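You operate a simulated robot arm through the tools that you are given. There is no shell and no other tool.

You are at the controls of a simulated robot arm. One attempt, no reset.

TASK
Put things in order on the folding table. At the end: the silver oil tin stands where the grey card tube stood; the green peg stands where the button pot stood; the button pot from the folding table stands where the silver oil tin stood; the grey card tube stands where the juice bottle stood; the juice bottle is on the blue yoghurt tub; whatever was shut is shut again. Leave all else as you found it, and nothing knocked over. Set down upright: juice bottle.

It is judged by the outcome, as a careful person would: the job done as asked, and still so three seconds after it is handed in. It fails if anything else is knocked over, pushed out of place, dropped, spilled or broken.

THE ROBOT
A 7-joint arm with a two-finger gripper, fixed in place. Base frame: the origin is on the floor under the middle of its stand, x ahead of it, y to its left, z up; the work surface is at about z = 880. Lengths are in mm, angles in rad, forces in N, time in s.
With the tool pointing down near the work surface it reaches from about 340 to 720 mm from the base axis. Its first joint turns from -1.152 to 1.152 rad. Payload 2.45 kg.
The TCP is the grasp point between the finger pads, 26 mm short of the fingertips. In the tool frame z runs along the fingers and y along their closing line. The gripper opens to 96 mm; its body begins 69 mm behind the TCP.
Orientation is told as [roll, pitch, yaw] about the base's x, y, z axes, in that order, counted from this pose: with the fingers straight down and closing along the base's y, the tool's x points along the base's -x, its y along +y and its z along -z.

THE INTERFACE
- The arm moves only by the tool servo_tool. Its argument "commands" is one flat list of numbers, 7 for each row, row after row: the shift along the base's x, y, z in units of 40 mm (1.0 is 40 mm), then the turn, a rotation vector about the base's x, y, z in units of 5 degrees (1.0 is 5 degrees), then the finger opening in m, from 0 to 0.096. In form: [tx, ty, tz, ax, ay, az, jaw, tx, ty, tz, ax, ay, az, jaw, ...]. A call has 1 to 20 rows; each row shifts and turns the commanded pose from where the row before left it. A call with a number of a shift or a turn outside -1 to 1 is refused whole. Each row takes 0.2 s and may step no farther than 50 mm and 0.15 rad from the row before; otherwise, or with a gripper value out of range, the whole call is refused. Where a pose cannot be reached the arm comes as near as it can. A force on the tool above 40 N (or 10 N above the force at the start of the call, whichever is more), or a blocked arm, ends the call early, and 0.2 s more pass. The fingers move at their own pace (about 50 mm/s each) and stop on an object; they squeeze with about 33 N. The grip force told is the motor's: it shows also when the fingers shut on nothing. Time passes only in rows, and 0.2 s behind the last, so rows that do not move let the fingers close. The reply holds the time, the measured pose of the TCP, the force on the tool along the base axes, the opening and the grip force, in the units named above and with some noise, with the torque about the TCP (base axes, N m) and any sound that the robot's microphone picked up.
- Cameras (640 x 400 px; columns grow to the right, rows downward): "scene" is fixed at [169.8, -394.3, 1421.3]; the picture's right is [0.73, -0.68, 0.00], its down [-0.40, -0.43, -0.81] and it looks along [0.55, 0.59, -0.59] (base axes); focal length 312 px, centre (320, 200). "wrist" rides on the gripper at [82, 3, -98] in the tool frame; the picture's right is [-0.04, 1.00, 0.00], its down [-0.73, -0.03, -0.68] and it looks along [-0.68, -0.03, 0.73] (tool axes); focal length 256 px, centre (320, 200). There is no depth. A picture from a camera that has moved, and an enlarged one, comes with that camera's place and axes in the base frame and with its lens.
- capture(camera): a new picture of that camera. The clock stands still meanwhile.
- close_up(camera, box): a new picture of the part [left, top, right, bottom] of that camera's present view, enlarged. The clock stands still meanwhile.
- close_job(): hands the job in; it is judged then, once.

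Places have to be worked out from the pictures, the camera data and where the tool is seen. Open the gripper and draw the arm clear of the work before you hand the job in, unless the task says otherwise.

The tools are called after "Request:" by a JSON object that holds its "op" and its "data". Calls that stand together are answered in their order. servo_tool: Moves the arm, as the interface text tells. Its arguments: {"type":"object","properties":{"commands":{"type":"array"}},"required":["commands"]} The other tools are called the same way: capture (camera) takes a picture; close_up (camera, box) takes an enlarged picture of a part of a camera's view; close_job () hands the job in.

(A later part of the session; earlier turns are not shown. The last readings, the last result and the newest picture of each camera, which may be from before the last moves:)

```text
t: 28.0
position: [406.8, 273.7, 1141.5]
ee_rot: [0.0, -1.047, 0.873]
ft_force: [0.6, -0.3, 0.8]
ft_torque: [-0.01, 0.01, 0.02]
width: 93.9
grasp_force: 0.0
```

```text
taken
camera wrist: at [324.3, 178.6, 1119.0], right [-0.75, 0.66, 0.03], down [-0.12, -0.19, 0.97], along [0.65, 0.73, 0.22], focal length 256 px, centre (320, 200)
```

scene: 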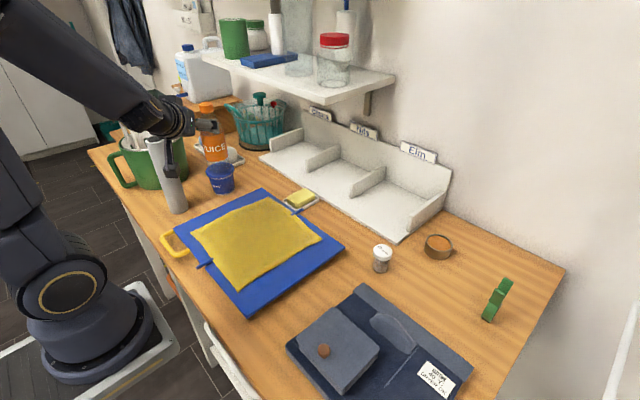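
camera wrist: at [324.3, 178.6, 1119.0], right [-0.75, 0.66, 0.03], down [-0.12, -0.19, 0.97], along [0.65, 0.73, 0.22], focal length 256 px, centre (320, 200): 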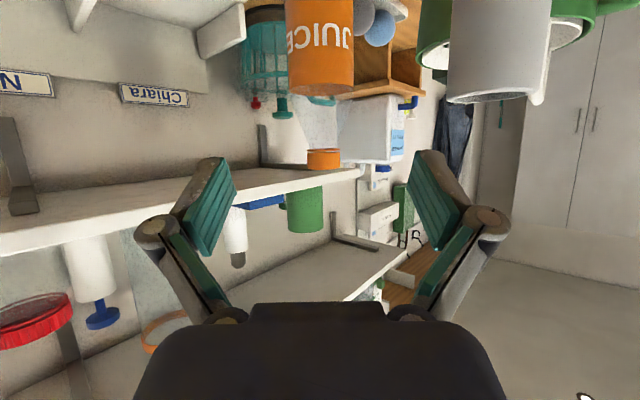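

The bottle is upright on the tub. The tin is now unobstructed, so I look at it closely, and check the bottle/tub too.

Request:
{"op": "close_up", "data": {"camera": "scene", "box": [410, 220, 470, 270]}}

Request:
{"op": "close_up", "data": {"camera": "scene", "box": [150, 90, 270, 220]}}

```text
8.00 times, centred on (440, 245) of scene
camera zoom: at [169.8, -394.3, 1421.3], right [0.73, -0.68, 0.0], down [-0.4, -0.43, -0.81], along [0.55, 0.59, -0.59], focal length 2500 px, centre (-640, -160)
```

zoom: 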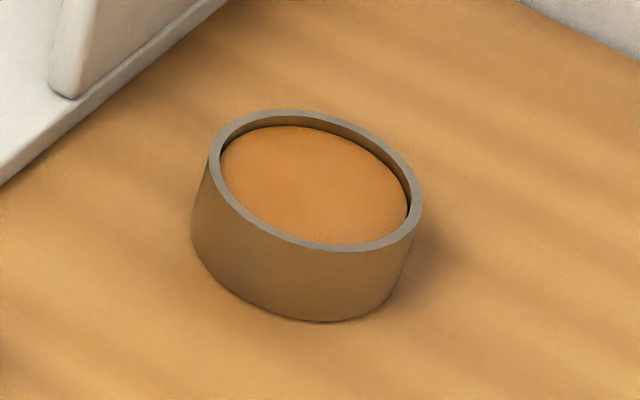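

```text
3.08 times, centred on (210, 155) of scene
camera zoom: at [169.8, -394.3, 1421.3], right [0.73, -0.68, 0.0], down [-0.4, -0.43, -0.81], along [0.55, 0.59, -0.59], focal length 961 px, centre (658, 338)
```

zoom: 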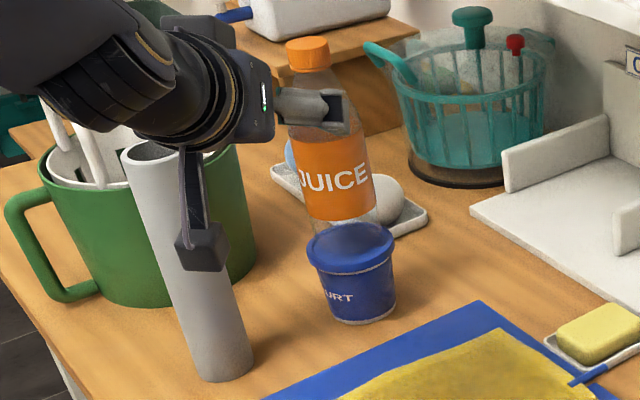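

The tin is an open metal tin with amber oil just below the rim, so it must stay level and move gently. I swing back to its bearing (yaw −15°), still high, before adjusting tilt.

Request:
{"op": "servo_tool", "data": {"commands": [0.3998, -0.6353, 0, 0, 0, -0.9314, 0.094, 0.3601, -0.6586, 0, 0, 0, -0.9314, 0.094, 0.3192, -0.6794, 0, 0, 0, -0.9314, 0.094, 0.2769, -0.6977, 0, 0, 0, -0.9314, 0.094, 0.2337, -0.7133, 0, 0, 0, -0.9314, 0.094, 0.1897, -0.7262, 0, 0, 0, -0.9314, 0.094, 0.1449, -0.7365, 0, 0, 0, -0.9314, 0.094, 0.0995, -0.744, 0, 0, 0, -0.9314, 0.094, 0.0538, -0.7487, 0, 0, 0, -0.9314, 0.094, 0.0079, -0.7506, 0, 0, 0, -0.9314, 0.094, -0.0381, -0.7496, 0, 0, 0, -0.9314, 0.094, -0.0839, -0.7459, 0, 0, 0, -0.9314, 0.094, -0.1294, -0.7394, 0, 0, 0, -0.9314, 0.094, -0.1745, -0.73, 0, 0, 0, -0.9314, 0.094]}}

```text
t: 31.0
position: [474.9, -128.8, 1143.4]
ee_rot: [-0.002, -1.046, -0.264]
ft_force: [-0.5, -0.2, 0.1]
ft_torque: [0.02, 0.06, -0.01]
width: 94.0
grasp_force: 0.0
out of reach, approached as far as the arm can: row 8
```

Pose is as commanded at the end (one intermediate row was at the reach edge). Now I reduce tilt from 60° to 25° while moving out toward the tin at height.

Request:
{"op": "servo_tool", "data": {"commands": [0.59, -0.161, -0.369, 0.2622, 0.965, 0, 0.094, 0.59, -0.161, -0.369, 0.2622, 0.965, 0, 0.094, 0.59, -0.161, -0.369, 0.2622, 0.965, 0, 0.094, 0.59, -0.161, -0.369, 0.2622, 0.965, 0, 0.094, 0.59, -0.161, -0.369, 0.2622, 0.965, 0, 0.094, 0.59, -0.161, -0.369, 0.2622, 0.965, 0, 0.094, 0.59, -0.161, -0.369, 0.2622, 0.965, 0, 0.094]}}

Request:
{"op": "capture", "data": {"camera": "wrist"}}

Request:
{"op": "capture", "data": {"camera": "scene"}}

```text
t: 32.6
position: [634.2, -168.3, 1044.4]
ee_rot: [-0.002, -0.435, -0.263]
ft_force: [-0.4, 0.5, -0.4]
ft_torque: [0.03, 0.02, 0.0]
width: 93.7
grasp_force: 0.1
out of reach, approached as far as the arm can: row 4
```

```text
taken
camera wrist: at [526.4, -136.1, 1100.4], right [0.3, 0.95, 0.01], down [0.36, -0.13, 0.93], along [0.89, -0.27, -0.38], focal length 256 px, centre (320, 200)
```

wrist: 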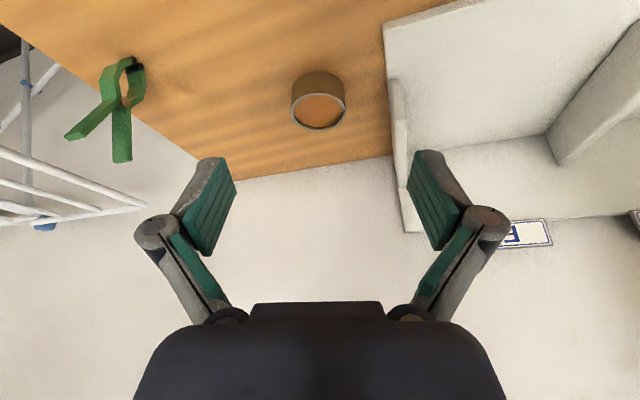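

```text
taken
```

scene: 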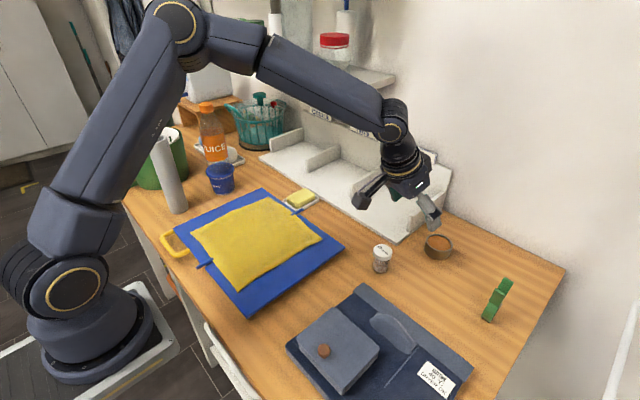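

Tin re-measured at ≈ (736,-199.5); the pigeonhole's right divider begins at about y −118 close to the left finger, so I yaw to −30° and use an 80 mm opening for more clearance. Moving to a pre-grasp pose above the tin.

Request:
{"op": "servo_tool", "data": {"commands": [0, 0, 0, 0, 0, -1, 0.08, 0, 0, 0, 0, 0, -1, 0.08, 0, 0, 0, 0, 0, -1, 0.08, 0.351, -0.0645, -0.345, 0, 0, 0, 0.08, 0.351, -0.0645, -0.345, 0, 0, 0, 0.08, 0.351, -0.0645, -0.345, 0, 0, 0, 0.08, 0.351, -0.0645, -0.345, 0, 0, 0, 0.08, 0.351, -0.0645, -0.345, 0, 0, 0, 0.08]}}

Request:
{"op": "capture", "data": {"camera": "wrist"}}

Request:
{"op": "capture", "data": {"camera": "scene"}}

```text
t: 34.4
position: [705.5, -183.4, 975.7]
ee_rot: [-0.001, -0.435, -0.524]
ft_force: [0.2, 0.6, 0.2]
ft_torque: [0.0, 0.0, 0.0]
width: 80.0
grasp_force: 0.0
```

```text
taken
camera wrist: at [609.2, -122.0, 1030.5], right [0.53, 0.85, 0.02], down [0.31, -0.21, 0.93], along [0.79, -0.49, -0.38], focal length 256 px, centre (320, 200)
```

wrist: 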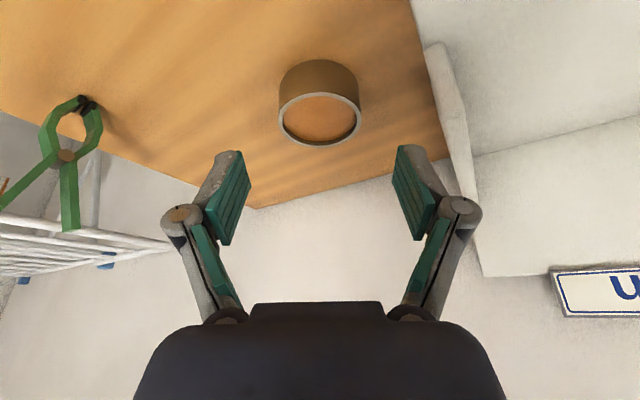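

```text
taken
```

scene: 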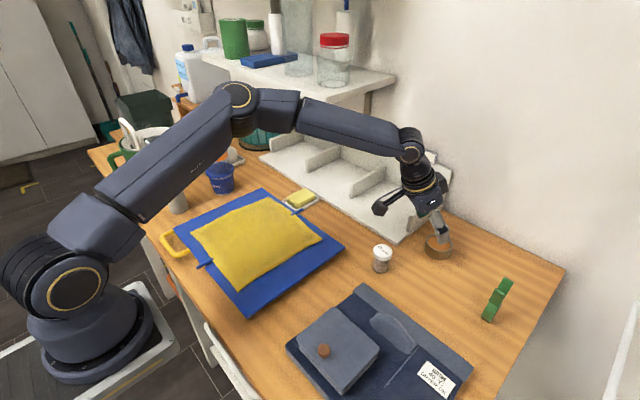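

Tin is centred between the fingers (offset ~1 mm). I descend along the tool axis most of the way, then verify.

Request:
{"op": "servo_tool", "data": {"commands": [0.117, -0.061, -0.3185, 0, 0, 0, 0.08, 0.117, -0.061, -0.3185, 0, 0, 0, 0.08, 0.117, -0.061, -0.3185, 0, 0, 0, 0.08, 0.117, -0.061, -0.3185, 0, 0, 0, 0.08]}}

Request:
{"op": "capture", "data": {"camera": "wrist"}}

Request:
{"op": "close_up", "data": {"camera": "scene", "box": [380, 170, 500, 280]}}

```text
t: 35.4
position: [724.7, -192.3, 925.1]
ee_rot: [-0.001, -0.437, -0.526]
ft_force: [-0.4, 0.3, 0.3]
ft_torque: [0.0, -0.02, -0.01]
width: 80.0
grasp_force: 0.2
```

```text
taken
camera wrist: at [627.6, -131.4, 980.2], right [0.53, 0.85, 0.02], down [0.31, -0.21, 0.93], along [0.79, -0.49, -0.38], focal length 256 px, centre (320, 200)
```

wrist: 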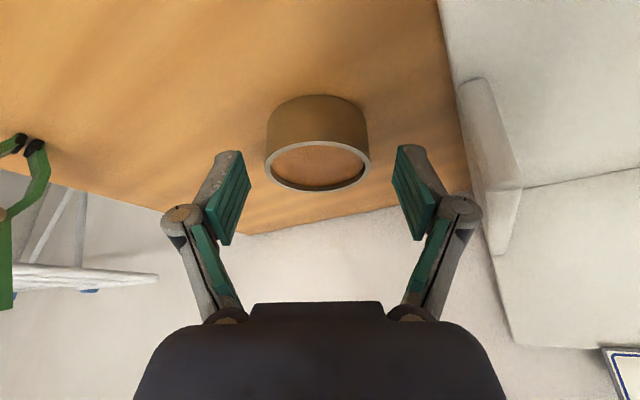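

```text
3.64 times, centred on (440, 225) of scene
camera zoom: at [169.8, -394.3, 1421.3], right [0.73, -0.68, 0.0], down [-0.4, -0.43, -0.81], along [0.55, 0.59, -0.59], focal length 1136 px, centre (-116, 109)
```

zoom: 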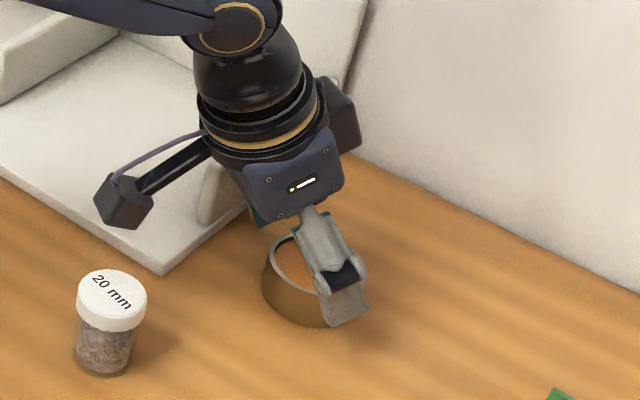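

Well aligned and clear of the divider. Last 13 mm down, then close on the tin.

Request:
{"op": "servo_tool", "data": {"commands": [0.041, -0.028, -0.163, 0, 0, 0, 0.08, 0.041, -0.028, -0.163, 0, 0, 0, 0.08]}}

Request:
{"op": "capture", "data": {"camera": "wrist"}}

```text
t: 36.0
position: [726.5, -193.9, 912.1]
ee_rot: [-0.001, -0.435, -0.527]
ft_force: [0.2, -0.5, -0.5]
ft_torque: [0.02, -0.03, -0.01]
width: 79.7
grasp_force: 0.0
```

```text
taken
camera wrist: at [630.8, -133.2, 967.2], right [0.53, 0.85, 0.02], down [0.31, -0.21, 0.93], along [0.79, -0.49, -0.38], focal length 256 px, centre (320, 200)
```

wrist: 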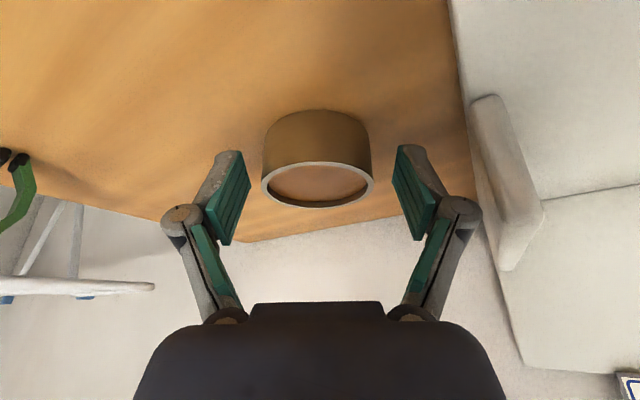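

Geometry agrees: tin axis ~8 mm beyond the TCP at rim height, i.e. centred on the pads at mid-height. Closing now.

Request:
{"op": "servo_tool", "data": {"commands": [0, 0, 0, 0, 0, 0, 0.065, 0, 0, 0, 0, 0, 0, 0.05, 0, 0, 0, 0, 0, 0, 0.045, 0, 0, 0, 0, 0, 0, 0.045, 0, 0, 0, 0, 0, 0, 0.045]}}

Request:
{"op": "capture", "data": {"camera": "wrist"}}

```text
t: 37.2
position: [727.2, -193.3, 913.2]
ee_rot: [-0.001, -0.437, -0.524]
ft_force: [-0.5, -1.7, 1.9]
ft_torque: [0.04, 0.03, 0.03]
width: 59.0
grasp_force: 33.3
```

```text
taken
camera wrist: at [630.7, -133.3, 967.5], right [0.53, 0.85, 0.02], down [0.31, -0.21, 0.93], along [0.79, -0.49, -0.38], focal length 256 px, centre (320, 200)
```

wrist: 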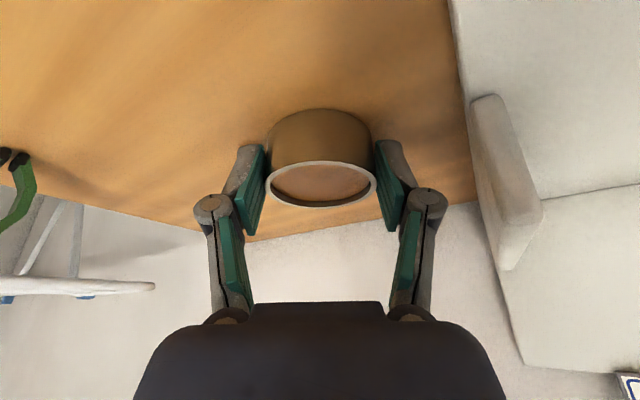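

The tin is gripped (59 mm, 33 N) and still level. I lift it slowly 70 mm.

Request:
{"op": "servo_tool", "data": {"commands": [0, 0, 0.1, 0, 0, 0, 0.045, 0, 0, 0.22, 0, 0, 0, 0.045, 0, 0, 0.32, 0, 0, 0, 0.045, 0, 0, 0.38, 0, 0, 0, 0.045, 0, 0, 0.36, 0, 0, 0, 0.045, 0, 0, 0.22, 0, 0, 0, 0.045, 0, 0, 0.1, 0, 0, 0, 0.045, 0, 0, 0.05, 0, 0, 0, 0.045]}}

Request:
{"op": "capture", "data": {"camera": "wrist"}}

Request:
{"op": "close_up", "data": {"camera": "scene", "box": [380, 150, 500, 270]}}

```text
t: 39.0
position: [726.8, -193.2, 983.0]
ee_rot: [-0.002, -0.437, -0.528]
ft_force: [0.0, -0.3, -1.2]
ft_torque: [-0.01, 0.01, 0.02]
width: 59.0
grasp_force: 33.3
```

```text
taken
camera wrist: at [631.0, -133.4, 1037.4], right [0.53, 0.85, 0.02], down [0.31, -0.21, 0.93], along [0.79, -0.49, -0.38], focal length 256 px, centre (320, 200)
```

wrist: 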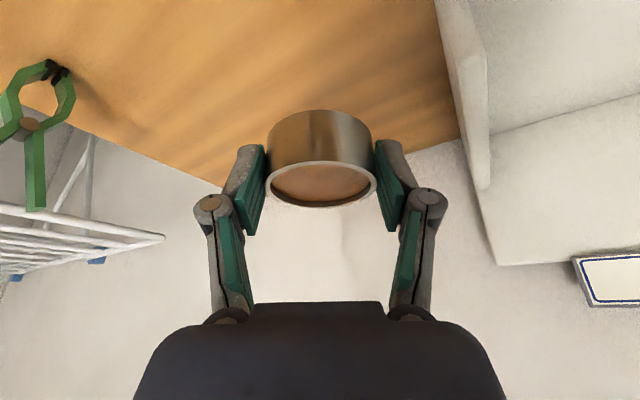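

```text
3.33 times, centred on (440, 210) of scene
camera zoom: at [169.8, -394.3, 1421.3], right [0.73, -0.68, 0.0], down [-0.4, -0.43, -0.81], along [0.55, 0.59, -0.59], focal length 1042 px, centre (-80, 167)
```

zoom: 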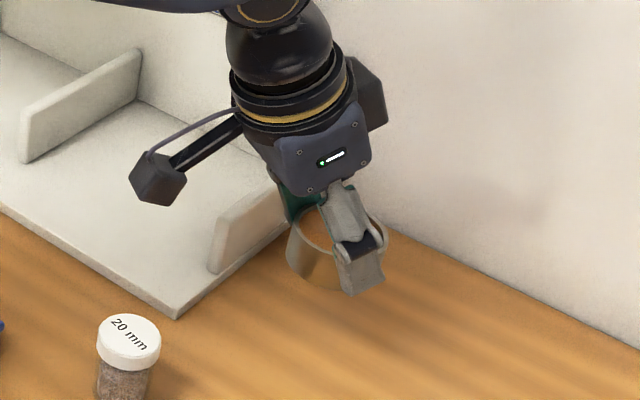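

Lifted, its side reflects as bare metal, confirming it is the silver oil tin. I carry it gently, level, toward a temporary free spot in front of the pigeonholes near (632,-30), turning yaw to 0.

Request:
{"op": "servo_tool", "data": {"commands": [-0.066, 0.106, 0, 0, 0, 0.155, 0.045, -0.132, 0.211, 0, 0, 0, 0.31, 0.045, -0.198, 0.317, 0, 0, 0, 0.466, 0.045, -0.22, 0.352, 0, 0, 0, 0.517, 0.045, -0.22, 0.352, 0, 0, 0, 0.517, 0.045, -0.22, 0.352, 0, 0, 0, 0.517, 0.045, -0.22, 0.352, 0, 0, 0, 0.517, 0.045, -0.22, 0.352, 0, 0, 0, 0.517, 0.045, -0.22, 0.352, 0, 0, 0, 0.517, 0.045, -0.22, 0.352, 0, 0, 0, 0.517, 0.045, -0.22, 0.352, 0, 0, 0, 0.517, 0.045, -0.198, 0.317, 0, 0, 0, 0.466, 0.045, -0.132, 0.211, 0, 0, 0, 0.31, 0.045, -0.066, 0.106, 0, 0, 0, 0.155, 0.045]}}

Request:
{"op": "capture", "data": {"camera": "scene"}}

Request:
{"op": "capture", "data": {"camera": "wrist"}}

```text
t: 42.0
position: [625.9, -28.4, 983.2]
ee_rot: [0.0, -0.437, -0.002]
ft_force: [0.1, 0.6, -0.8]
ft_torque: [0.02, -0.01, -0.01]
width: 59.0
grasp_force: 32.5
```

```text
taken
```

scene: 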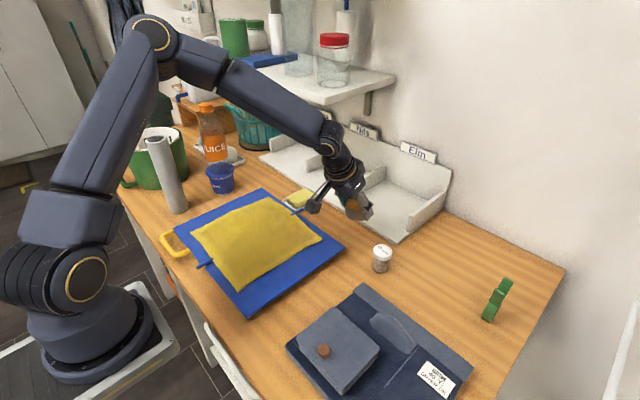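

```text
taken
camera wrist: at [511.7, -26.4, 1037.2], right [0.04, 1.0, 0.02], down [0.38, -0.03, 0.93], along [0.92, -0.03, -0.38], focal length 256 px, centre (320, 200)
```

wrist: 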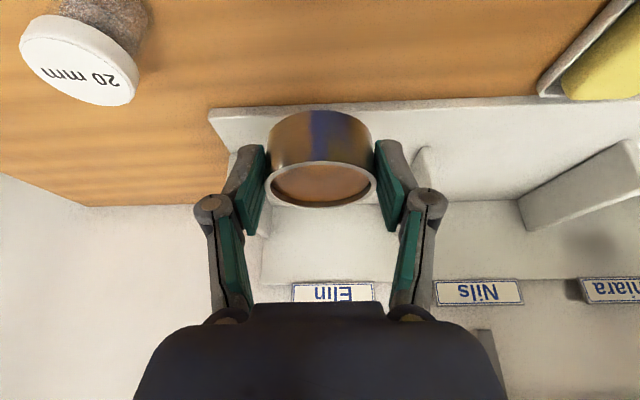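

The tin is level over the free strip (≈602–664 mm in x, between board and plate edges at 586 and 682). I lower it most of the way.

Request:
{"op": "servo_tool", "data": {"commands": [0, 0, -0.1, 0, 0, 0, 0.045, 0, 0, -0.25, 0, 0, 0, 0.045, 0, 0, -0.35, 0, 0, 0, 0.045, 0, 0, -0.35, 0, 0, 0, 0.045, 0, 0, -0.3, 0, 0, 0, 0.045, 0, 0, -0.2, 0, 0, 0, 0.045, 0, 0, -0.1, 0, 0, 0, 0.045, 0, 0, -0.06, 0, 0, 0, 0.045]}}

Request:
{"op": "close_up", "data": {"camera": "scene", "box": [290, 160, 420, 280]}}

```text
t: 43.8
position: [624.7, -30.9, 914.6]
ee_rot: [-0.002, -0.436, -0.004]
ft_force: [-0.1, -0.5, -1.6]
ft_torque: [-0.01, 0.02, 0.0]
width: 59.1
grasp_force: 32.6
```

```text
3.33 times, centred on (355, 220) of scene
camera zoom: at [169.8, -394.3, 1421.3], right [0.73, -0.68, 0.0], down [-0.4, -0.43, -0.81], along [0.55, 0.59, -0.59], focal length 1042 px, centre (203, 133)
```

zoom: 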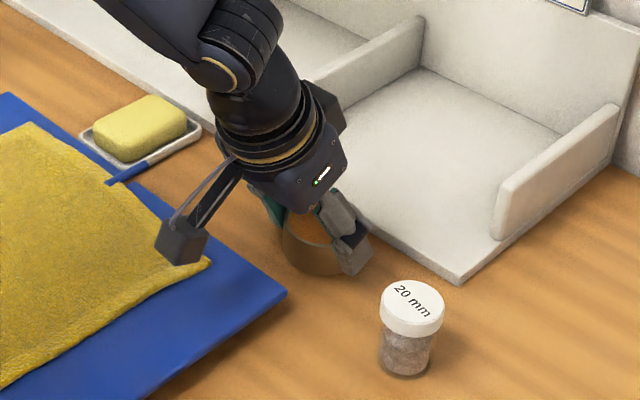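

Just above the table and clear of everything. I lower by about a millimetre at a time until contact.

Request:
{"op": "servo_tool", "data": {"commands": [0, 0, -0.03, 0, 0, 0, 0.045]}}

Request:
{"op": "servo_tool", "data": {"commands": [0, 0, -0.025, 0, 0, 0, 0.045]}}

```text
t: 44.2
position: [624.5, -30.7, 912.3]
ee_rot: [0.0, -0.435, -0.004]
ft_force: [-0.2, -0.3, -1.0]
ft_torque: [-0.02, -0.01, 0.02]
width: 59.0
grasp_force: 33.6
```

```text
t: 44.6
position: [625.0, -29.4, 912.4]
ee_rot: [-0.002, -0.437, -0.004]
ft_force: [-6.0, -0.6, 10.2]
ft_torque: [0.06, 0.21, 0.03]
width: 59.3
grasp_force: 33.3
```

Contact felt (10 N). I ease up slightly and open the fingers to 80 mm.

Request:
{"op": "servo_tool", "data": {"commands": [0, 0, 0.018, 0, 0, 0, 0.045, 0, 0, 0, 0, 0, 0, 0.062, 0, 0, 0, 0, 0, 0, 0.07, 0, 0, 0, 0, 0, 0, 0.08, 0, 0, 0, 0, 0, 0, 0.08]}}

Request:
{"op": "capture", "data": {"camera": "wrist"}}

```text
t: 45.8
position: [624.5, -29.9, 913.4]
ee_rot: [0.0, -0.438, -0.003]
ft_force: [0.1, 0.1, -0.4]
ft_torque: [0.0, 0.0, -0.01]
width: 79.9
grasp_force: 0.2
```

```text
taken
camera wrist: at [511.3, -26.7, 967.1], right [0.04, 1.0, 0.02], down [0.38, -0.03, 0.93], along [0.93, -0.03, -0.38], focal length 256 px, centre (320, 200)
```

wrist: 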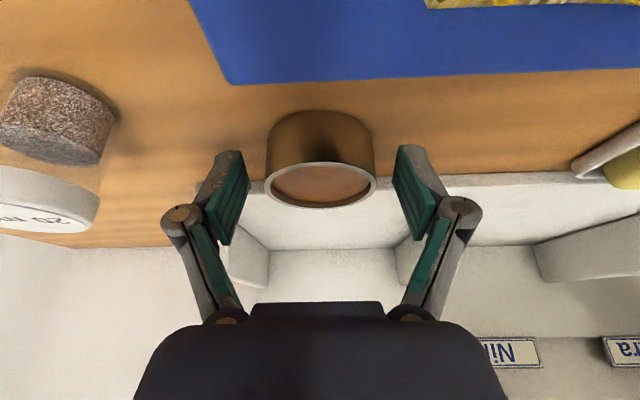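

The tin rests safely at the temporary spot (≈632,-30). I withdraw up along the tool axis, and then look at the pot.

Request:
{"op": "servo_tool", "data": {"commands": [-0.1, 0, 0.22, 0, 0, 0, 0.08, -0.2325, 0, 0.5, 0, 0, 0, 0.08, -0.2325, 0, 0.5, 0, 0, 0, 0.08, -0.2325, 0, 0.5, 0, 0, 0, 0.08, -0.2325, 0, 0.5, 0, 0, 0, 0.08]}}

Request:
{"op": "capture", "data": {"camera": "wrist"}}

Request:
{"op": "close_up", "data": {"camera": "scene", "box": [320, 190, 460, 290]}}

```text
t: 47.0
position: [584.5, -30.4, 1001.6]
ee_rot: [-0.002, -0.435, -0.005]
ft_force: [-1.3, -0.5, 0.8]
ft_torque: [0.02, 0.01, 0.03]
width: 79.8
grasp_force: 0.0
```

```text
taken
camera wrist: at [470.1, -27.1, 1056.2], right [0.04, 1.0, 0.02], down [0.38, -0.03, 0.92], along [0.92, -0.03, -0.38], focal length 256 px, centre (320, 200)
```

wrist: 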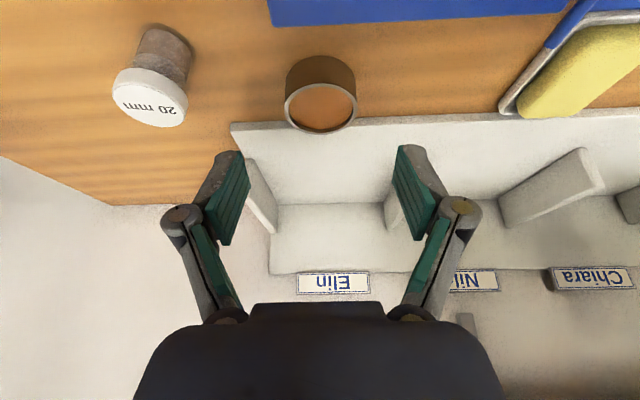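

```text
4.00 times, centred on (390, 240) of scene
camera zoom: at [169.8, -394.3, 1421.3], right [0.73, -0.68, 0.0], down [-0.4, -0.43, -0.81], along [0.55, 0.59, -0.59], focal length 1250 px, centre (40, 40)
```

zoom: 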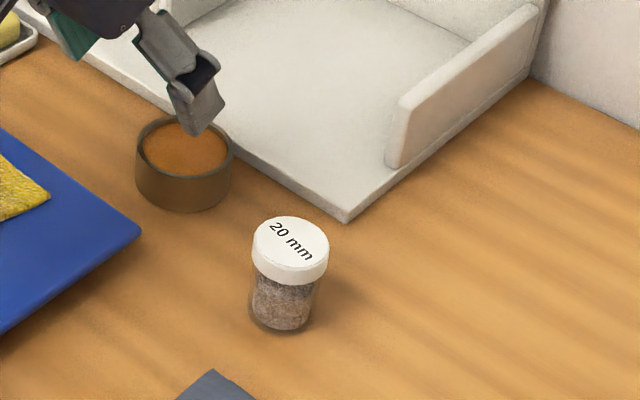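

Pot re-measured at ≈ (594.5,-138.5), cap Ø41, height 57. I move to its pre-grasp pose with yaw −20°, tilt 30° (same tilt I'll need for placing at the far tin spot).

Request:
{"op": "servo_tool", "data": {"commands": [-0.1145, -0.48, -0.04, 0, 0, -1, 0.07, -0.1145, -0.48, -0.04, 0, 0, -1, 0.07, -0.1145, -0.48, -0.085, 0, 0, -1, 0.07, -0.1145, -0.48, -0.13, 0, 0, -1, 0.07, -0.1145, -0.48, -0.13, -0.342, -0.94, 0, 0.07]}}

Request:
{"op": "capture", "data": {"camera": "wrist"}}

```text
t: 48.2
position: [561.6, -125.8, 986.6]
ee_rot: [-0.002, -0.523, -0.352]
ft_force: [-0.1, 0.5, -0.9]
ft_torque: [0.02, -0.05, -0.01]
width: 70.3
grasp_force: 0.0
```

```text
taken
camera wrist: at [451.4, -82.3, 1029.3], right [0.38, 0.93, 0.02], down [0.27, -0.13, 0.95], along [0.89, -0.36, -0.3], focal length 256 px, centre (320, 200)
```

wrist: 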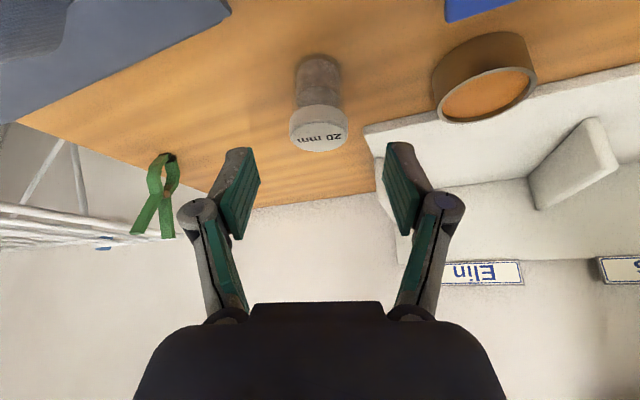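

Pot is centred on the tool line (≈1 mm off). Descending along the tool axis so the pads meet the cap and upper jar.

Request:
{"op": "servo_tool", "data": {"commands": [0.16, -0.064, -0.313, 0, 0, 0, 0.07, 0.16, -0.064, -0.313, 0, 0, 0, 0.07, 0.16, -0.064, -0.313, 0, 0, 0, 0.07, 0.16, -0.064, -0.313, 0, 0, 0, 0.07, 0.16, -0.064, -0.313, 0, 0, 0, 0.07]}}

Request:
{"op": "capture", "data": {"camera": "wrist"}}

Request:
{"op": "close_up", "data": {"camera": "scene", "box": [320, 190, 460, 290]}}

```text
t: 49.4
position: [593.8, -138.8, 920.5]
ee_rot: [-0.002, -0.524, -0.349]
ft_force: [1.8, -0.9, 0.4]
ft_torque: [-0.03, 0.01, 0.0]
width: 70.1
grasp_force: 0.1
```

```text
taken
camera wrist: at [483.8, -94.6, 965.9], right [0.38, 0.93, 0.02], down [0.27, -0.13, 0.95], along [0.89, -0.36, -0.3], focal length 256 px, centre (320, 200)
```

wrist: 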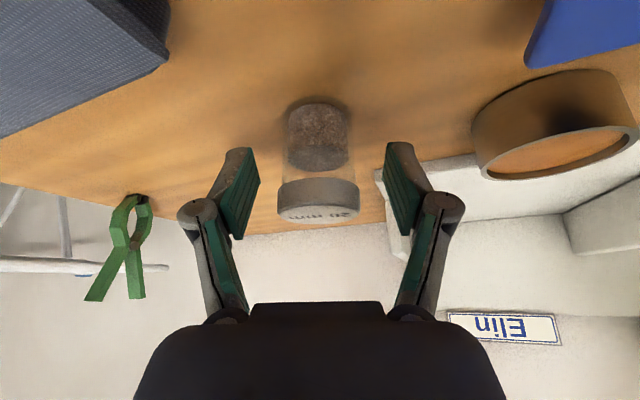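

```text
4.00 times, centred on (390, 240) of scene
camera zoom: at [169.8, -394.3, 1421.3], right [0.73, -0.68, 0.0], down [-0.4, -0.43, -0.81], along [0.55, 0.59, -0.59], focal length 1250 px, centre (40, 40)
```

zoom: 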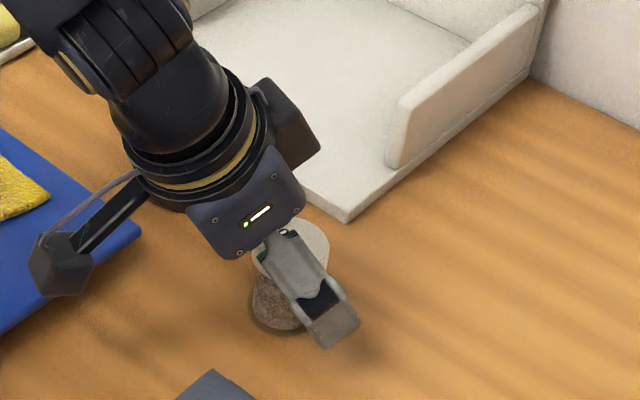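

Pads are around the cap; closing gently.

Request:
{"op": "servo_tool", "data": {"commands": [0, 0, 0, 0, 0, 0, 0.055, 0, 0, 0, 0, 0, 0, 0.04, 0, 0, 0, 0, 0, 0, 0.03, 0, 0, 0, 0, 0, 0, 0.03, 0, 0, 0, 0, 0, 0, 0.03]}}

Request:
{"op": "capture", "data": {"camera": "wrist"}}

```text
t: 50.6
position: [593.1, -139.4, 921.6]
ee_rot: [-0.003, -0.524, -0.351]
ft_force: [-0.1, 0.1, 0.9]
ft_torque: [0.04, -0.02, -0.01]
width: 38.0
grasp_force: 33.0
```

```text
taken
camera wrist: at [483.7, -94.8, 966.2], right [0.38, 0.93, 0.02], down [0.27, -0.13, 0.95], along [0.89, -0.36, -0.3], focal length 256 px, centre (320, 200)
```

wrist: 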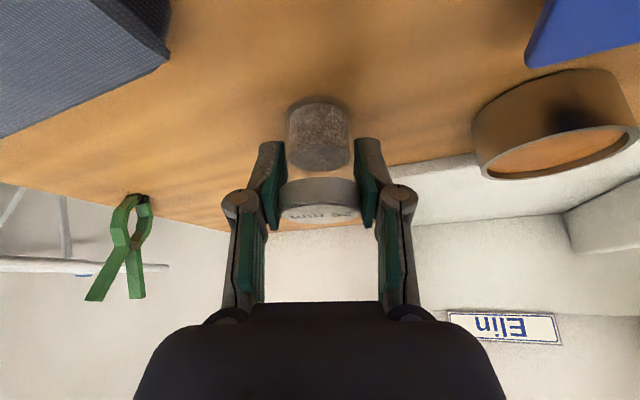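

Gripped at 38 mm, 33 N. I lift 15 mm and check the whole jar comes along with the cap.

Request:
{"op": "servo_tool", "data": {"commands": [0, 0, 0.1, 0, 0, 0, 0.03, 0, 0, 0.15, 0, 0, 0, 0.03, 0, 0, 0.125, 0, 0, 0, 0.03]}}

Request:
{"op": "capture", "data": {"camera": "wrist"}}

Request:
{"op": "close_up", "data": {"camera": "scene", "box": [350, 220, 420, 280]}}

```text
t: 51.4
position: [593.2, -140.0, 937.1]
ee_rot: [-0.002, -0.524, -0.353]
ft_force: [-0.5, 0.7, -1.3]
ft_torque: [-0.01, -0.01, 0.0]
width: 38.2
grasp_force: 33.1
```

```text
taken
camera wrist: at [483.5, -95.3, 981.1], right [0.38, 0.93, 0.02], down [0.27, -0.13, 0.95], along [0.89, -0.36, -0.3], focal length 256 px, centre (320, 200)
```

wrist: 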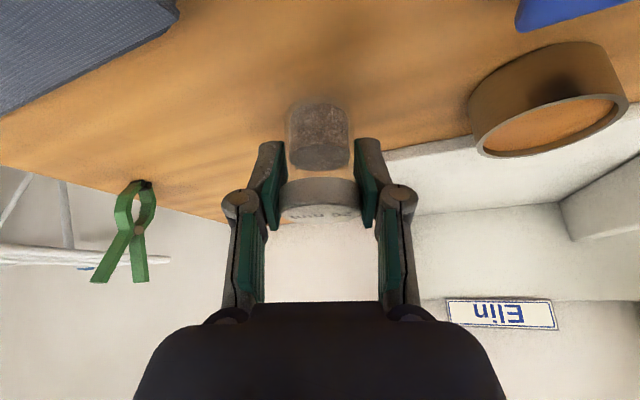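

```text
6.67 times, centred on (385, 250) of scene
camera zoom: at [169.8, -394.3, 1421.3], right [0.73, -0.68, 0.0], down [-0.4, -0.43, -0.81], along [0.55, 0.59, -0.59], focal length 2083 px, centre (-113, -133)
```

zoom: 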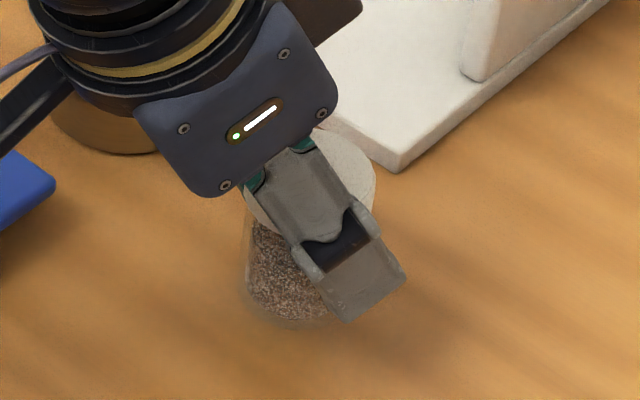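

The jar body lifts with the cap. I raise further and carry it out to above the tin's original place (734,-198.5).

Request:
{"op": "servo_tool", "data": {"commands": [0, 0, 0.3, 0, 0, 0, 0.03, 0, 0, 0.4, 0, 0, 0, 0.03, 0, 0, 0.3, 0, 0, 0, 0.03, 0.25, -0.104, 0, 0, 0, 0, 0.03, 0.5, -0.2085, 0, 0, 0, 0, 0.03, 0.5, -0.2085, 0, 0, 0, 0, 0.03, 0.5, -0.2085, 0, 0, 0, 0, 0.03, 0.5, -0.2085, 0, 0, 0, 0, 0.03, 0.5, -0.2085, 0, 0, 0, 0, 0.03, 0.5, -0.2085, 0, 0, 0, 0, 0.03, 0.27, -0.1125, 0, 0, 0, 0, 0.03]}}

Request:
{"op": "capture", "data": {"camera": "wrist"}}

Request:
{"op": "capture", "data": {"camera": "scene"}}

```text
t: 53.8
position: [732.8, -197.7, 976.1]
ee_rot: [-0.001, -0.522, -0.352]
ft_force: [0.1, -0.4, -1.3]
ft_torque: [0.03, -0.01, 0.0]
width: 37.9
grasp_force: 32.7
```

```text
taken
camera wrist: at [624.4, -153.7, 1020.5], right [0.38, 0.93, 0.02], down [0.27, -0.13, 0.95], along [0.89, -0.36, -0.3], focal length 256 px, centre (320, 200)
```

wrist: 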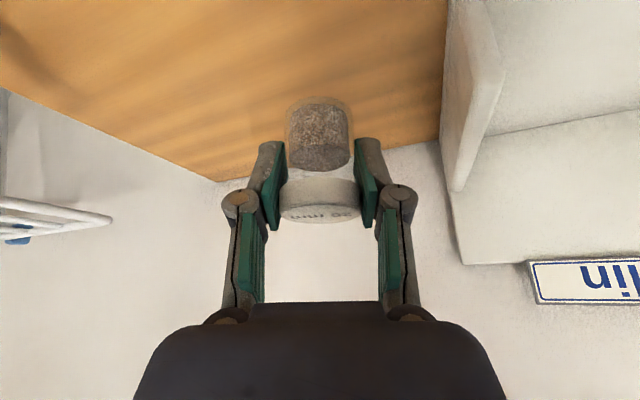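

```text
taken
```

scene: 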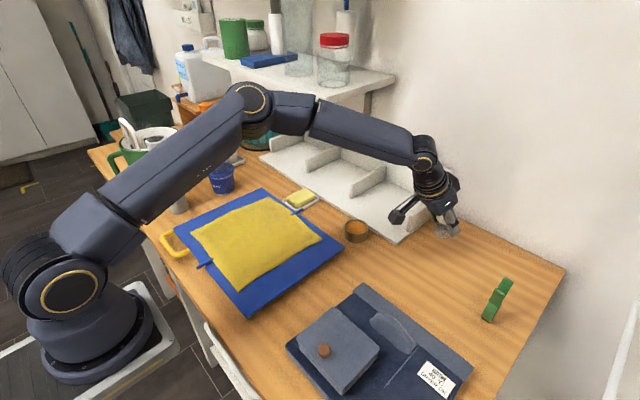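

Pot is over the tin's old place, reach is fine. Lowering to just above the table.

Request:
{"op": "servo_tool", "data": {"commands": [0.015, -0.0125, -0.2, 0, 0, 0, 0.03, 0.015, -0.0125, -0.3, 0, 0, 0, 0.03, 0, 0, -0.35, 0, 0, 0, 0.03, 0, 0, -0.25, 0, 0, 0, 0.03, 0, 0, -0.15, 0, 0, 0, 0.03, 0, 0, -0.05, 0, 0, 0, 0.03]}}

Request:
{"op": "close_up", "data": {"camera": "scene", "box": [390, 190, 490, 270]}}

```text
t: 55.2
position: [735.3, -198.1, 926.0]
ee_rot: [-0.002, -0.524, -0.352]
ft_force: [-0.4, -0.2, -1.2]
ft_torque: [0.02, 0.0, 0.0]
width: 37.9
grasp_force: 33.4
```

```text
5.00 times, centred on (440, 230) of scene
camera zoom: at [169.8, -394.3, 1421.3], right [0.73, -0.68, 0.0], down [-0.4, -0.43, -0.81], along [0.55, 0.59, -0.59], focal length 1562 px, centre (-280, 50)
```

zoom: 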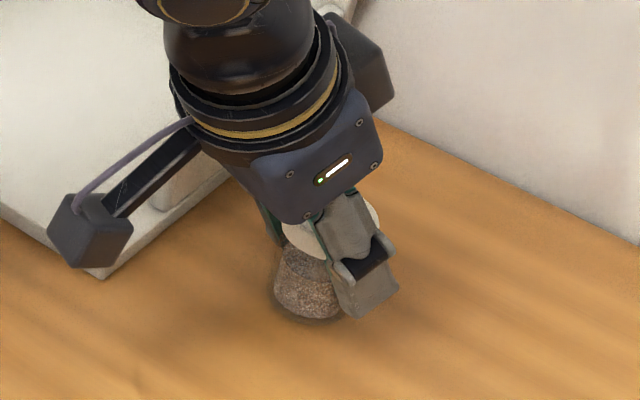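

Base of the pot lands at the tin's former centre in the same view. I lower the last few mm in small steps.

Request:
{"op": "servo_tool", "data": {"commands": [0, 0, -0.06, 0, 0, 0, 0.03]}}

Request:
{"op": "servo_tool", "data": {"commands": [0, 0, -0.03, 0, 0, 0, 0.03]}}

```text
t: 55.6
position: [734.6, -199.9, 922.6]
ee_rot: [-0.002, -0.524, -0.353]
ft_force: [-0.3, 0.2, -1.3]
ft_torque: [-0.02, -0.02, 0.0]
width: 37.9
grasp_force: 32.7
```

```text
t: 56.0
position: [736.4, -198.9, 923.3]
ee_rot: [-0.003, -0.523, -0.354]
ft_force: [-0.3, -0.2, 0.5]
ft_torque: [0.0, 0.03, 0.02]
width: 37.9
grasp_force: 33.6
```

Request:
{"op": "servo_tool", "data": {"commands": [0, 0, -0.03, 0, 0, 0, 0.03]}}

```text
t: 56.4
position: [735.3, -197.8, 921.2]
ee_rot: [-0.002, -0.524, -0.353]
ft_force: [-3.6, 0.8, 10.0]
ft_torque: [0.13, 0.18, 0.01]
width: 37.8
grasp_force: 33.4
```

The last step gave contact (10 N). I ease up by half a millimetre and open the fingers to about 62 mm.

Request:
{"op": "servo_tool", "data": {"commands": [0, 0, 0.02, 0, 0, 0, 0.03, 0, 0, 0, 0, 0, 0, 0.042, 0, 0, 0, 0, 0, 0, 0.05, 0, 0, 0, 0, 0, 0, 0.062, 0, 0, 0, 0, 0, 0, 0.062]}}

Request:
{"op": "capture", "data": {"camera": "wrist"}}

```text
t: 57.6
position: [734.7, -199.0, 921.2]
ee_rot: [-0.001, -0.524, -0.353]
ft_force: [-0.4, 0.3, 0.4]
ft_torque: [0.03, 0.03, -0.04]
width: 61.9
grasp_force: 0.0
```

```text
taken
camera wrist: at [625.7, -155.0, 965.4], right [0.38, 0.93, 0.02], down [0.27, -0.13, 0.95], along [0.89, -0.36, -0.3], focal length 256 px, centre (320, 200)
```

wrist: 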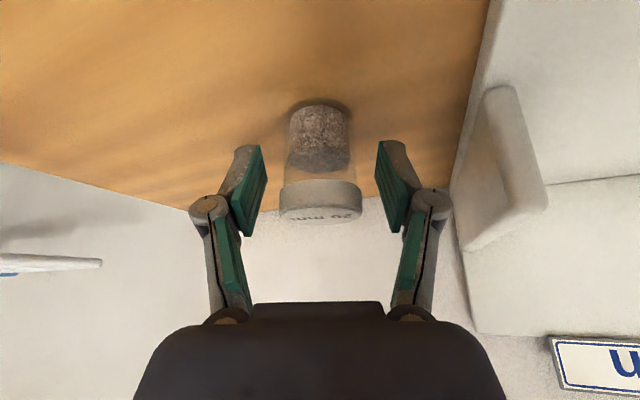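

The pot stands at the tin's former place. I retract along the tool axis and go over to a pre-grasp viewpoint for the peg, turning yaw to 0 so the fingers close along y across the peg's width.

Request:
{"op": "servo_tool", "data": {"commands": [-0.13, 0.048, 0.24, 0, 0, 0, 0.062, -0.258, 0.095, 0.475, 0, 0, 0, 0.062, -0.258, 0.095, 0.475, 0, 0, 0, 0.062, -0.258, 0.095, 0.475, 0, 0, 0, 0.062, -0.258, 0.095, 0.475, 0, 0, 0, 0.062, -0.15, -0.4, 0.3, 0, 0, 0.808, 0.062, -0.35, -0.885, 0.055, 0, 0, 0.808, 0.062, -0.35, -0.885, 0.055, 0, 0, 0.808, 0.062, -0.35, -0.885, 0.055, 0, 0, 0.808, 0.062, -0.35, -0.885, 0.055, 0, 0, 0.808, 0.062]}}

Request:
{"op": "capture", "data": {"camera": "wrist"}}

Request:
{"op": "capture", "data": {"camera": "scene"}}

```text
t: 59.8
position: [626.7, -339.4, 1028.1]
ee_rot: [0.0, -0.523, 0.003]
ft_force: [0.0, -0.1, 0.3]
ft_torque: [-0.01, -0.01, -0.02]
width: 62.1
grasp_force: 0.2
```

```text
taken
camera wrist: at [508.4, -337.3, 1072.2], right [0.03, 1.0, 0.02], down [0.3, -0.03, 0.95], along [0.95, -0.02, -0.3], focal length 256 px, centre (320, 200)
```

wrist: 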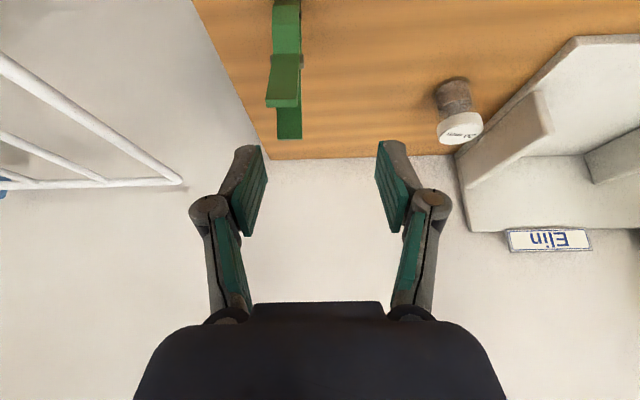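

```text
taken
```

scene: 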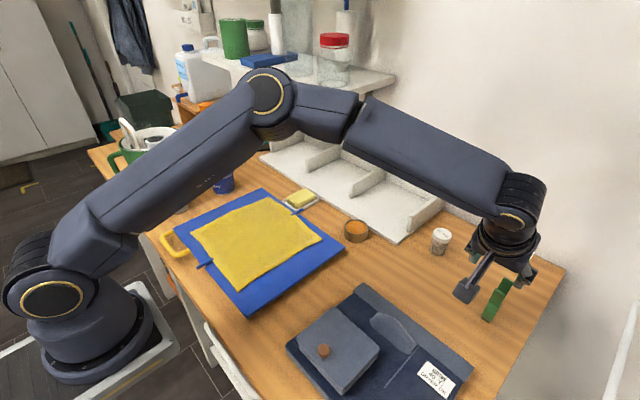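

The peg is seen edge-on along x with its width along y, centred near y ≈ −361 by this view. I shift over to line up and re-check.

Request:
{"op": "servo_tool", "data": {"commands": [-0.17, -0.26, 0, 0, 0, 0, 0.062, -0.17, -0.26, 0, 0, 0, 0, 0.062, 0, 0, 0, 0, 0, 0, 0.062]}}

Request:
{"op": "capture", "data": {"camera": "wrist"}}

Request:
{"op": "close_up", "data": {"camera": "wrist", "box": [250, 0, 390, 160]}}

```text
t: 60.6
position: [613.2, -360.5, 1026.4]
ee_rot: [-0.004, -0.524, -0.001]
ft_force: [-0.4, 0.4, 0.7]
ft_torque: [-0.03, -0.01, 0.01]
width: 62.1
grasp_force: 0.0
```

```text
taken
camera wrist: at [494.7, -357.7, 1071.6], right [0.03, 1.0, 0.02], down [0.3, -0.03, 0.95], along [0.95, -0.03, -0.3], focal length 256 px, centre (320, 200)
```

wrist: 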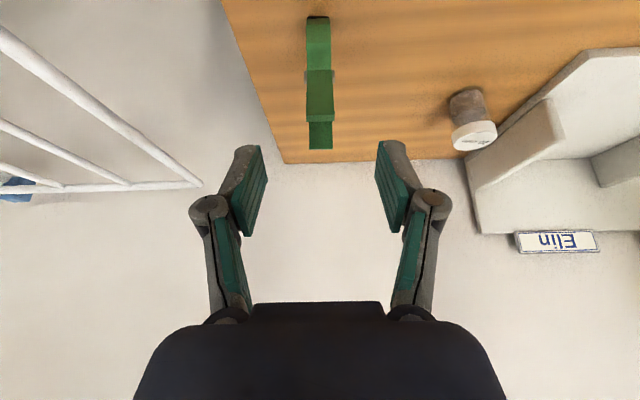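

```text
2.50 times, centred on (320, 80) of wrist
camera zoom: at [494.7, -357.7, 1071.6], right [0.03, 1.0, 0.02], down [0.3, -0.03, 0.95], along [0.95, -0.03, -0.3], focal length 640 px, centre (320, 500)
```

zoom: 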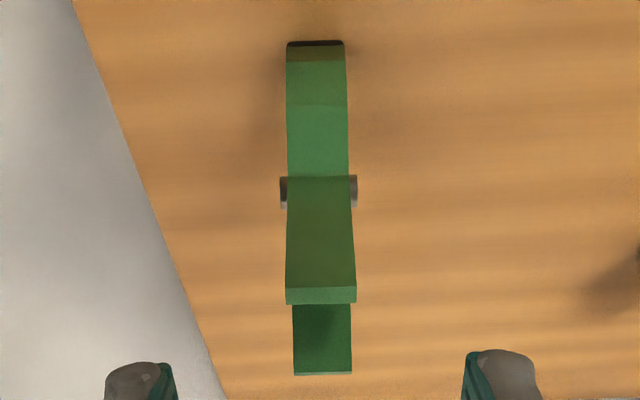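

Wrist measurement: peg centred at ≈ (647,-360.7), height ≈ 97, spring pivot at h ≈ 48, width ≈ 18. I'll grip the legs just above the spring; descending to TCP z ≈ 964.

Request:
{"op": "servo_tool", "data": {"commands": [0.15, 0, -0.312, 0, 0, 0, 0.062, 0.15, 0, -0.312, 0, 0, 0, 0.062, 0.15, 0, -0.312, 0, 0, 0, 0.062, 0.15, 0, -0.312, 0, 0, 0, 0.062, 0.15, 0, -0.312, 0, 0, 0, 0.062]}}

Request:
{"op": "capture", "data": {"camera": "wrist"}}

Request:
{"op": "close_up", "data": {"camera": "scene", "box": [430, 220, 560, 340]}}

```text
t: 61.8
position: [642.7, -359.2, 965.1]
ee_rot: [-0.002, -0.524, 0.0]
ft_force: [0.0, -0.2, -0.2]
ft_torque: [0.04, -0.02, -0.01]
width: 62.1
grasp_force: 0.1
```

```text
taken
camera wrist: at [524.9, -357.1, 1009.1], right [0.03, 1.0, 0.02], down [0.3, -0.03, 0.95], along [0.95, -0.03, -0.3], focal length 256 px, centre (320, 200)
```

wrist: 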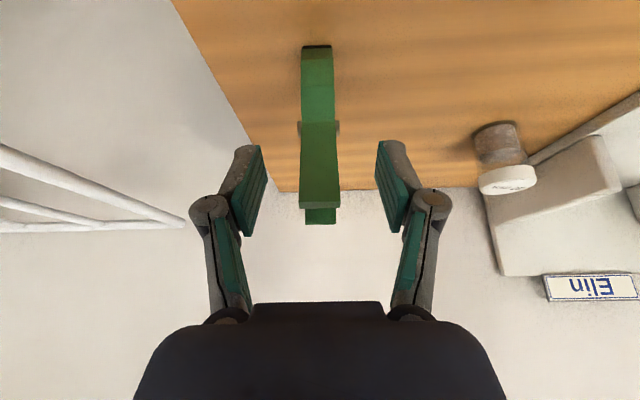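

```text
3.33 times, centred on (495, 280) of scene
camera zoom: at [169.8, -394.3, 1421.3], right [0.73, -0.68, 0.0], down [-0.4, -0.43, -0.81], along [0.55, 0.59, -0.59], focal length 1042 px, centre (-263, -67)
```

zoom: 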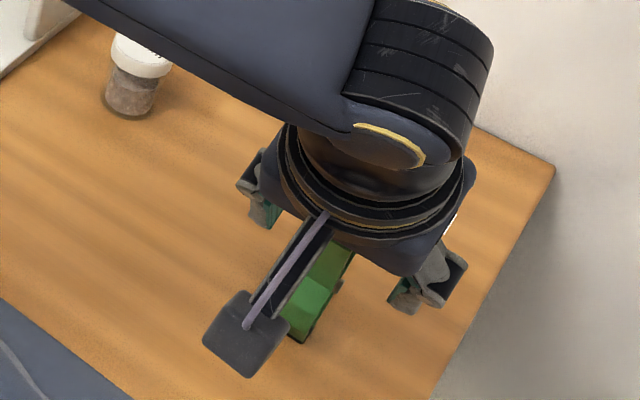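

Peg is centred between the pads, spring below the finger tips. Closing on the legs.

Request:
{"op": "servo_tool", "data": {"commands": [0, 0, 0, 0, 0, 0, 0.045, 0, 0, 0, 0, 0, 0, 0.03, 0, 0, 0, 0, 0, 0, 0.02, 0, 0, 0, 0, 0, 0, 0.01, 0, 0, 0, 0, 0, 0, 0.01, 0, 0, 0, 0, 0, 0, 0.01]}}

Request:
{"op": "capture", "data": {"camera": "wrist"}}

```text
t: 63.2
position: [643.3, -359.0, 965.1]
ee_rot: [-0.002, -0.521, -0.002]
ft_force: [-0.2, 1.3, -0.2]
ft_torque: [0.0, 0.01, -0.01]
width: 15.9
grasp_force: 15.8
```

```text
taken
camera wrist: at [524.7, -357.1, 1009.1], right [0.04, 1.0, 0.02], down [0.3, -0.03, 0.95], along [0.95, -0.03, -0.3], focal length 256 px, centre (320, 200)
```

wrist: 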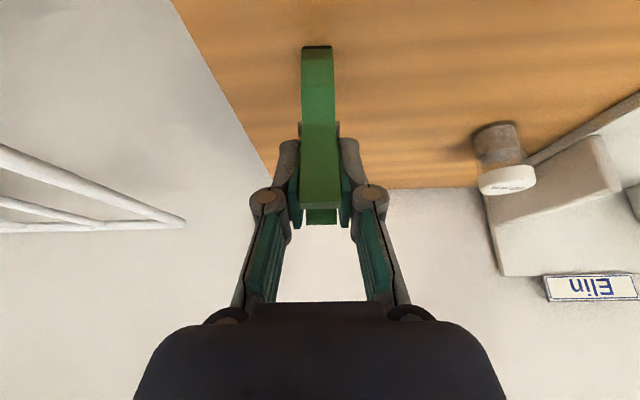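

Held at 15.9 mm but only 16 N; I command a bit tighter before lifting.

Request:
{"op": "servo_tool", "data": {"commands": [0, 0, 0, 0, 0, 0, 0.0, 0, 0, 0, 0, 0, 0, 0.0]}}

```text
t: 63.8
position: [643.1, -360.8, 964.7]
ee_rot: [-0.002, -0.524, 0.0]
ft_force: [-0.1, -0.1, 0.6]
ft_torque: [0.01, 0.02, 0.01]
width: 15.7
grasp_force: 15.9
```

The grip holds at ~16 N (light object). I lift 20 mm gently and check that the peg stays straight.

Request:
{"op": "servo_tool", "data": {"commands": [0, 0, 0.1, 0, 0, 0, 0.0, 0, 0, 0.2, 0, 0, 0, 0.0, 0, 0, 0.2, 0, 0, 0, 0.0]}}

Request:
{"op": "capture", "data": {"camera": "wrist"}}

Request:
{"op": "close_up", "data": {"camera": "scene", "box": [430, 220, 560, 340]}}

```text
t: 64.6
position: [643.4, -360.2, 985.1]
ee_rot: [-0.002, -0.524, 0.001]
ft_force: [0.1, 0.3, 0.5]
ft_torque: [-0.04, 0.0, 0.01]
width: 15.9
grasp_force: 15.8
```

```text
taken
camera wrist: at [525.2, -356.8, 1029.1], right [0.03, 1.0, 0.02], down [0.3, -0.03, 0.95], along [0.95, -0.03, -0.3], focal length 256 px, centre (320, 200)
```

wrist: 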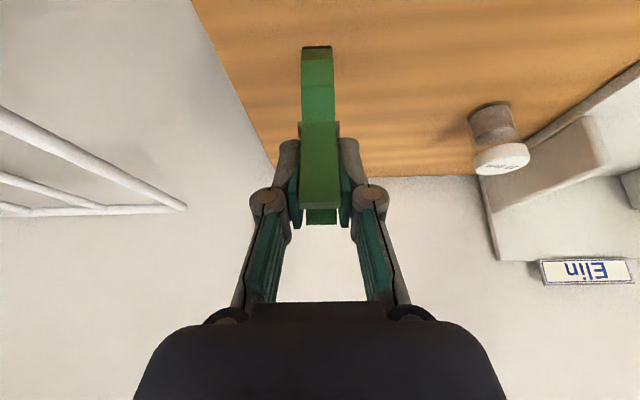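

```text
3.33 times, centred on (495, 280) of scene
camera zoom: at [169.8, -394.3, 1421.3], right [0.73, -0.68, 0.0], down [-0.4, -0.43, -0.81], along [0.55, 0.59, -0.59], focal length 1042 px, centre (-263, -67)
```

zoom: 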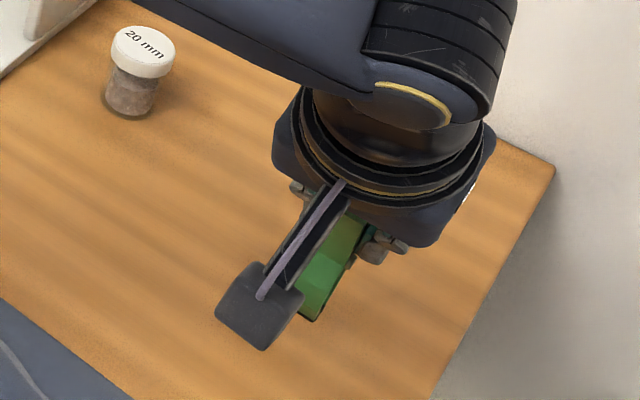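

The peg moved rigidly with the gripper. I raise another 25 mm and carry it over to the pot's former place.

Request:
{"op": "servo_tool", "data": {"commands": [0, 0, 0.35, 0, 0, 0, 0.0, 0, 0, 0.28, 0, 0, 0, 0.0, -0.0718, 0.2999, 0, 0, 0, 0, 0.0, -0.1435, 0.5998, 0, 0, 0, 0, 0.0, -0.1794, 0.7497, 0, 0, 0, 0, 0.0, -0.1794, 0.7497, 0, 0, 0, 0, 0.0, -0.1794, 0.7497, 0, 0, 0, 0, 0.0, -0.1794, 0.7497, 0, 0, 0, 0, 0.0, -0.1794, 0.7497, 0, 0, 0, 0, 0.0, -0.1435, 0.5998, 0, 0, 0, 0, 0.0, -0.0718, 0.2999, 0, 0, 0, 0, 0.0]}}

Request:
{"op": "capture", "data": {"camera": "wrist"}}

Request:
{"op": "capture", "data": {"camera": "scene"}}

```text
t: 67.0
position: [589.7, -138.6, 1010.0]
ee_rot: [-0.002, -0.522, 0.0]
ft_force: [-0.3, -0.5, -0.4]
ft_torque: [0.01, -0.01, -0.02]
width: 16.0
grasp_force: 15.7
```

```text
taken
camera wrist: at [471.4, -135.4, 1054.4], right [0.03, 1.0, 0.02], down [0.3, -0.03, 0.95], along [0.95, -0.03, -0.3], focal length 256 px, centre (320, 200)
```

wrist: 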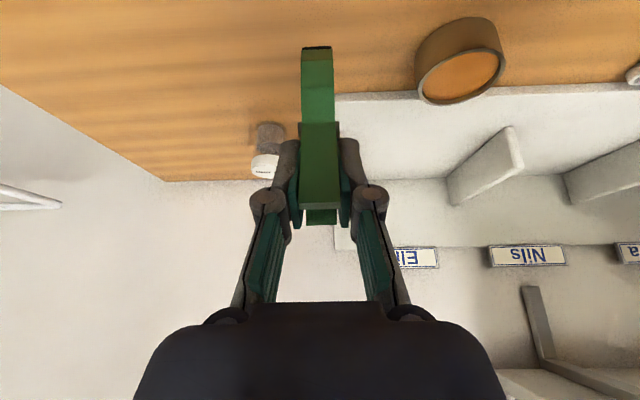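

```text
taken
```

scene: 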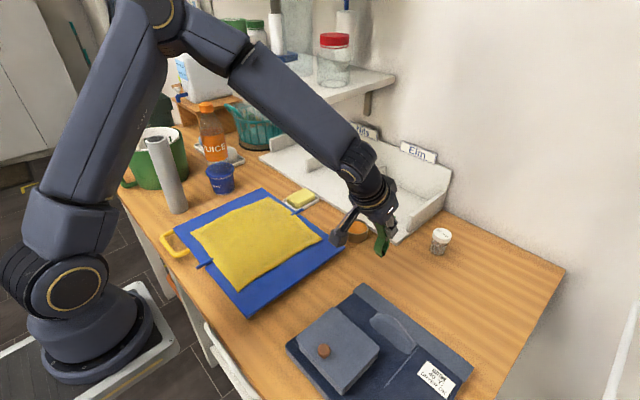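

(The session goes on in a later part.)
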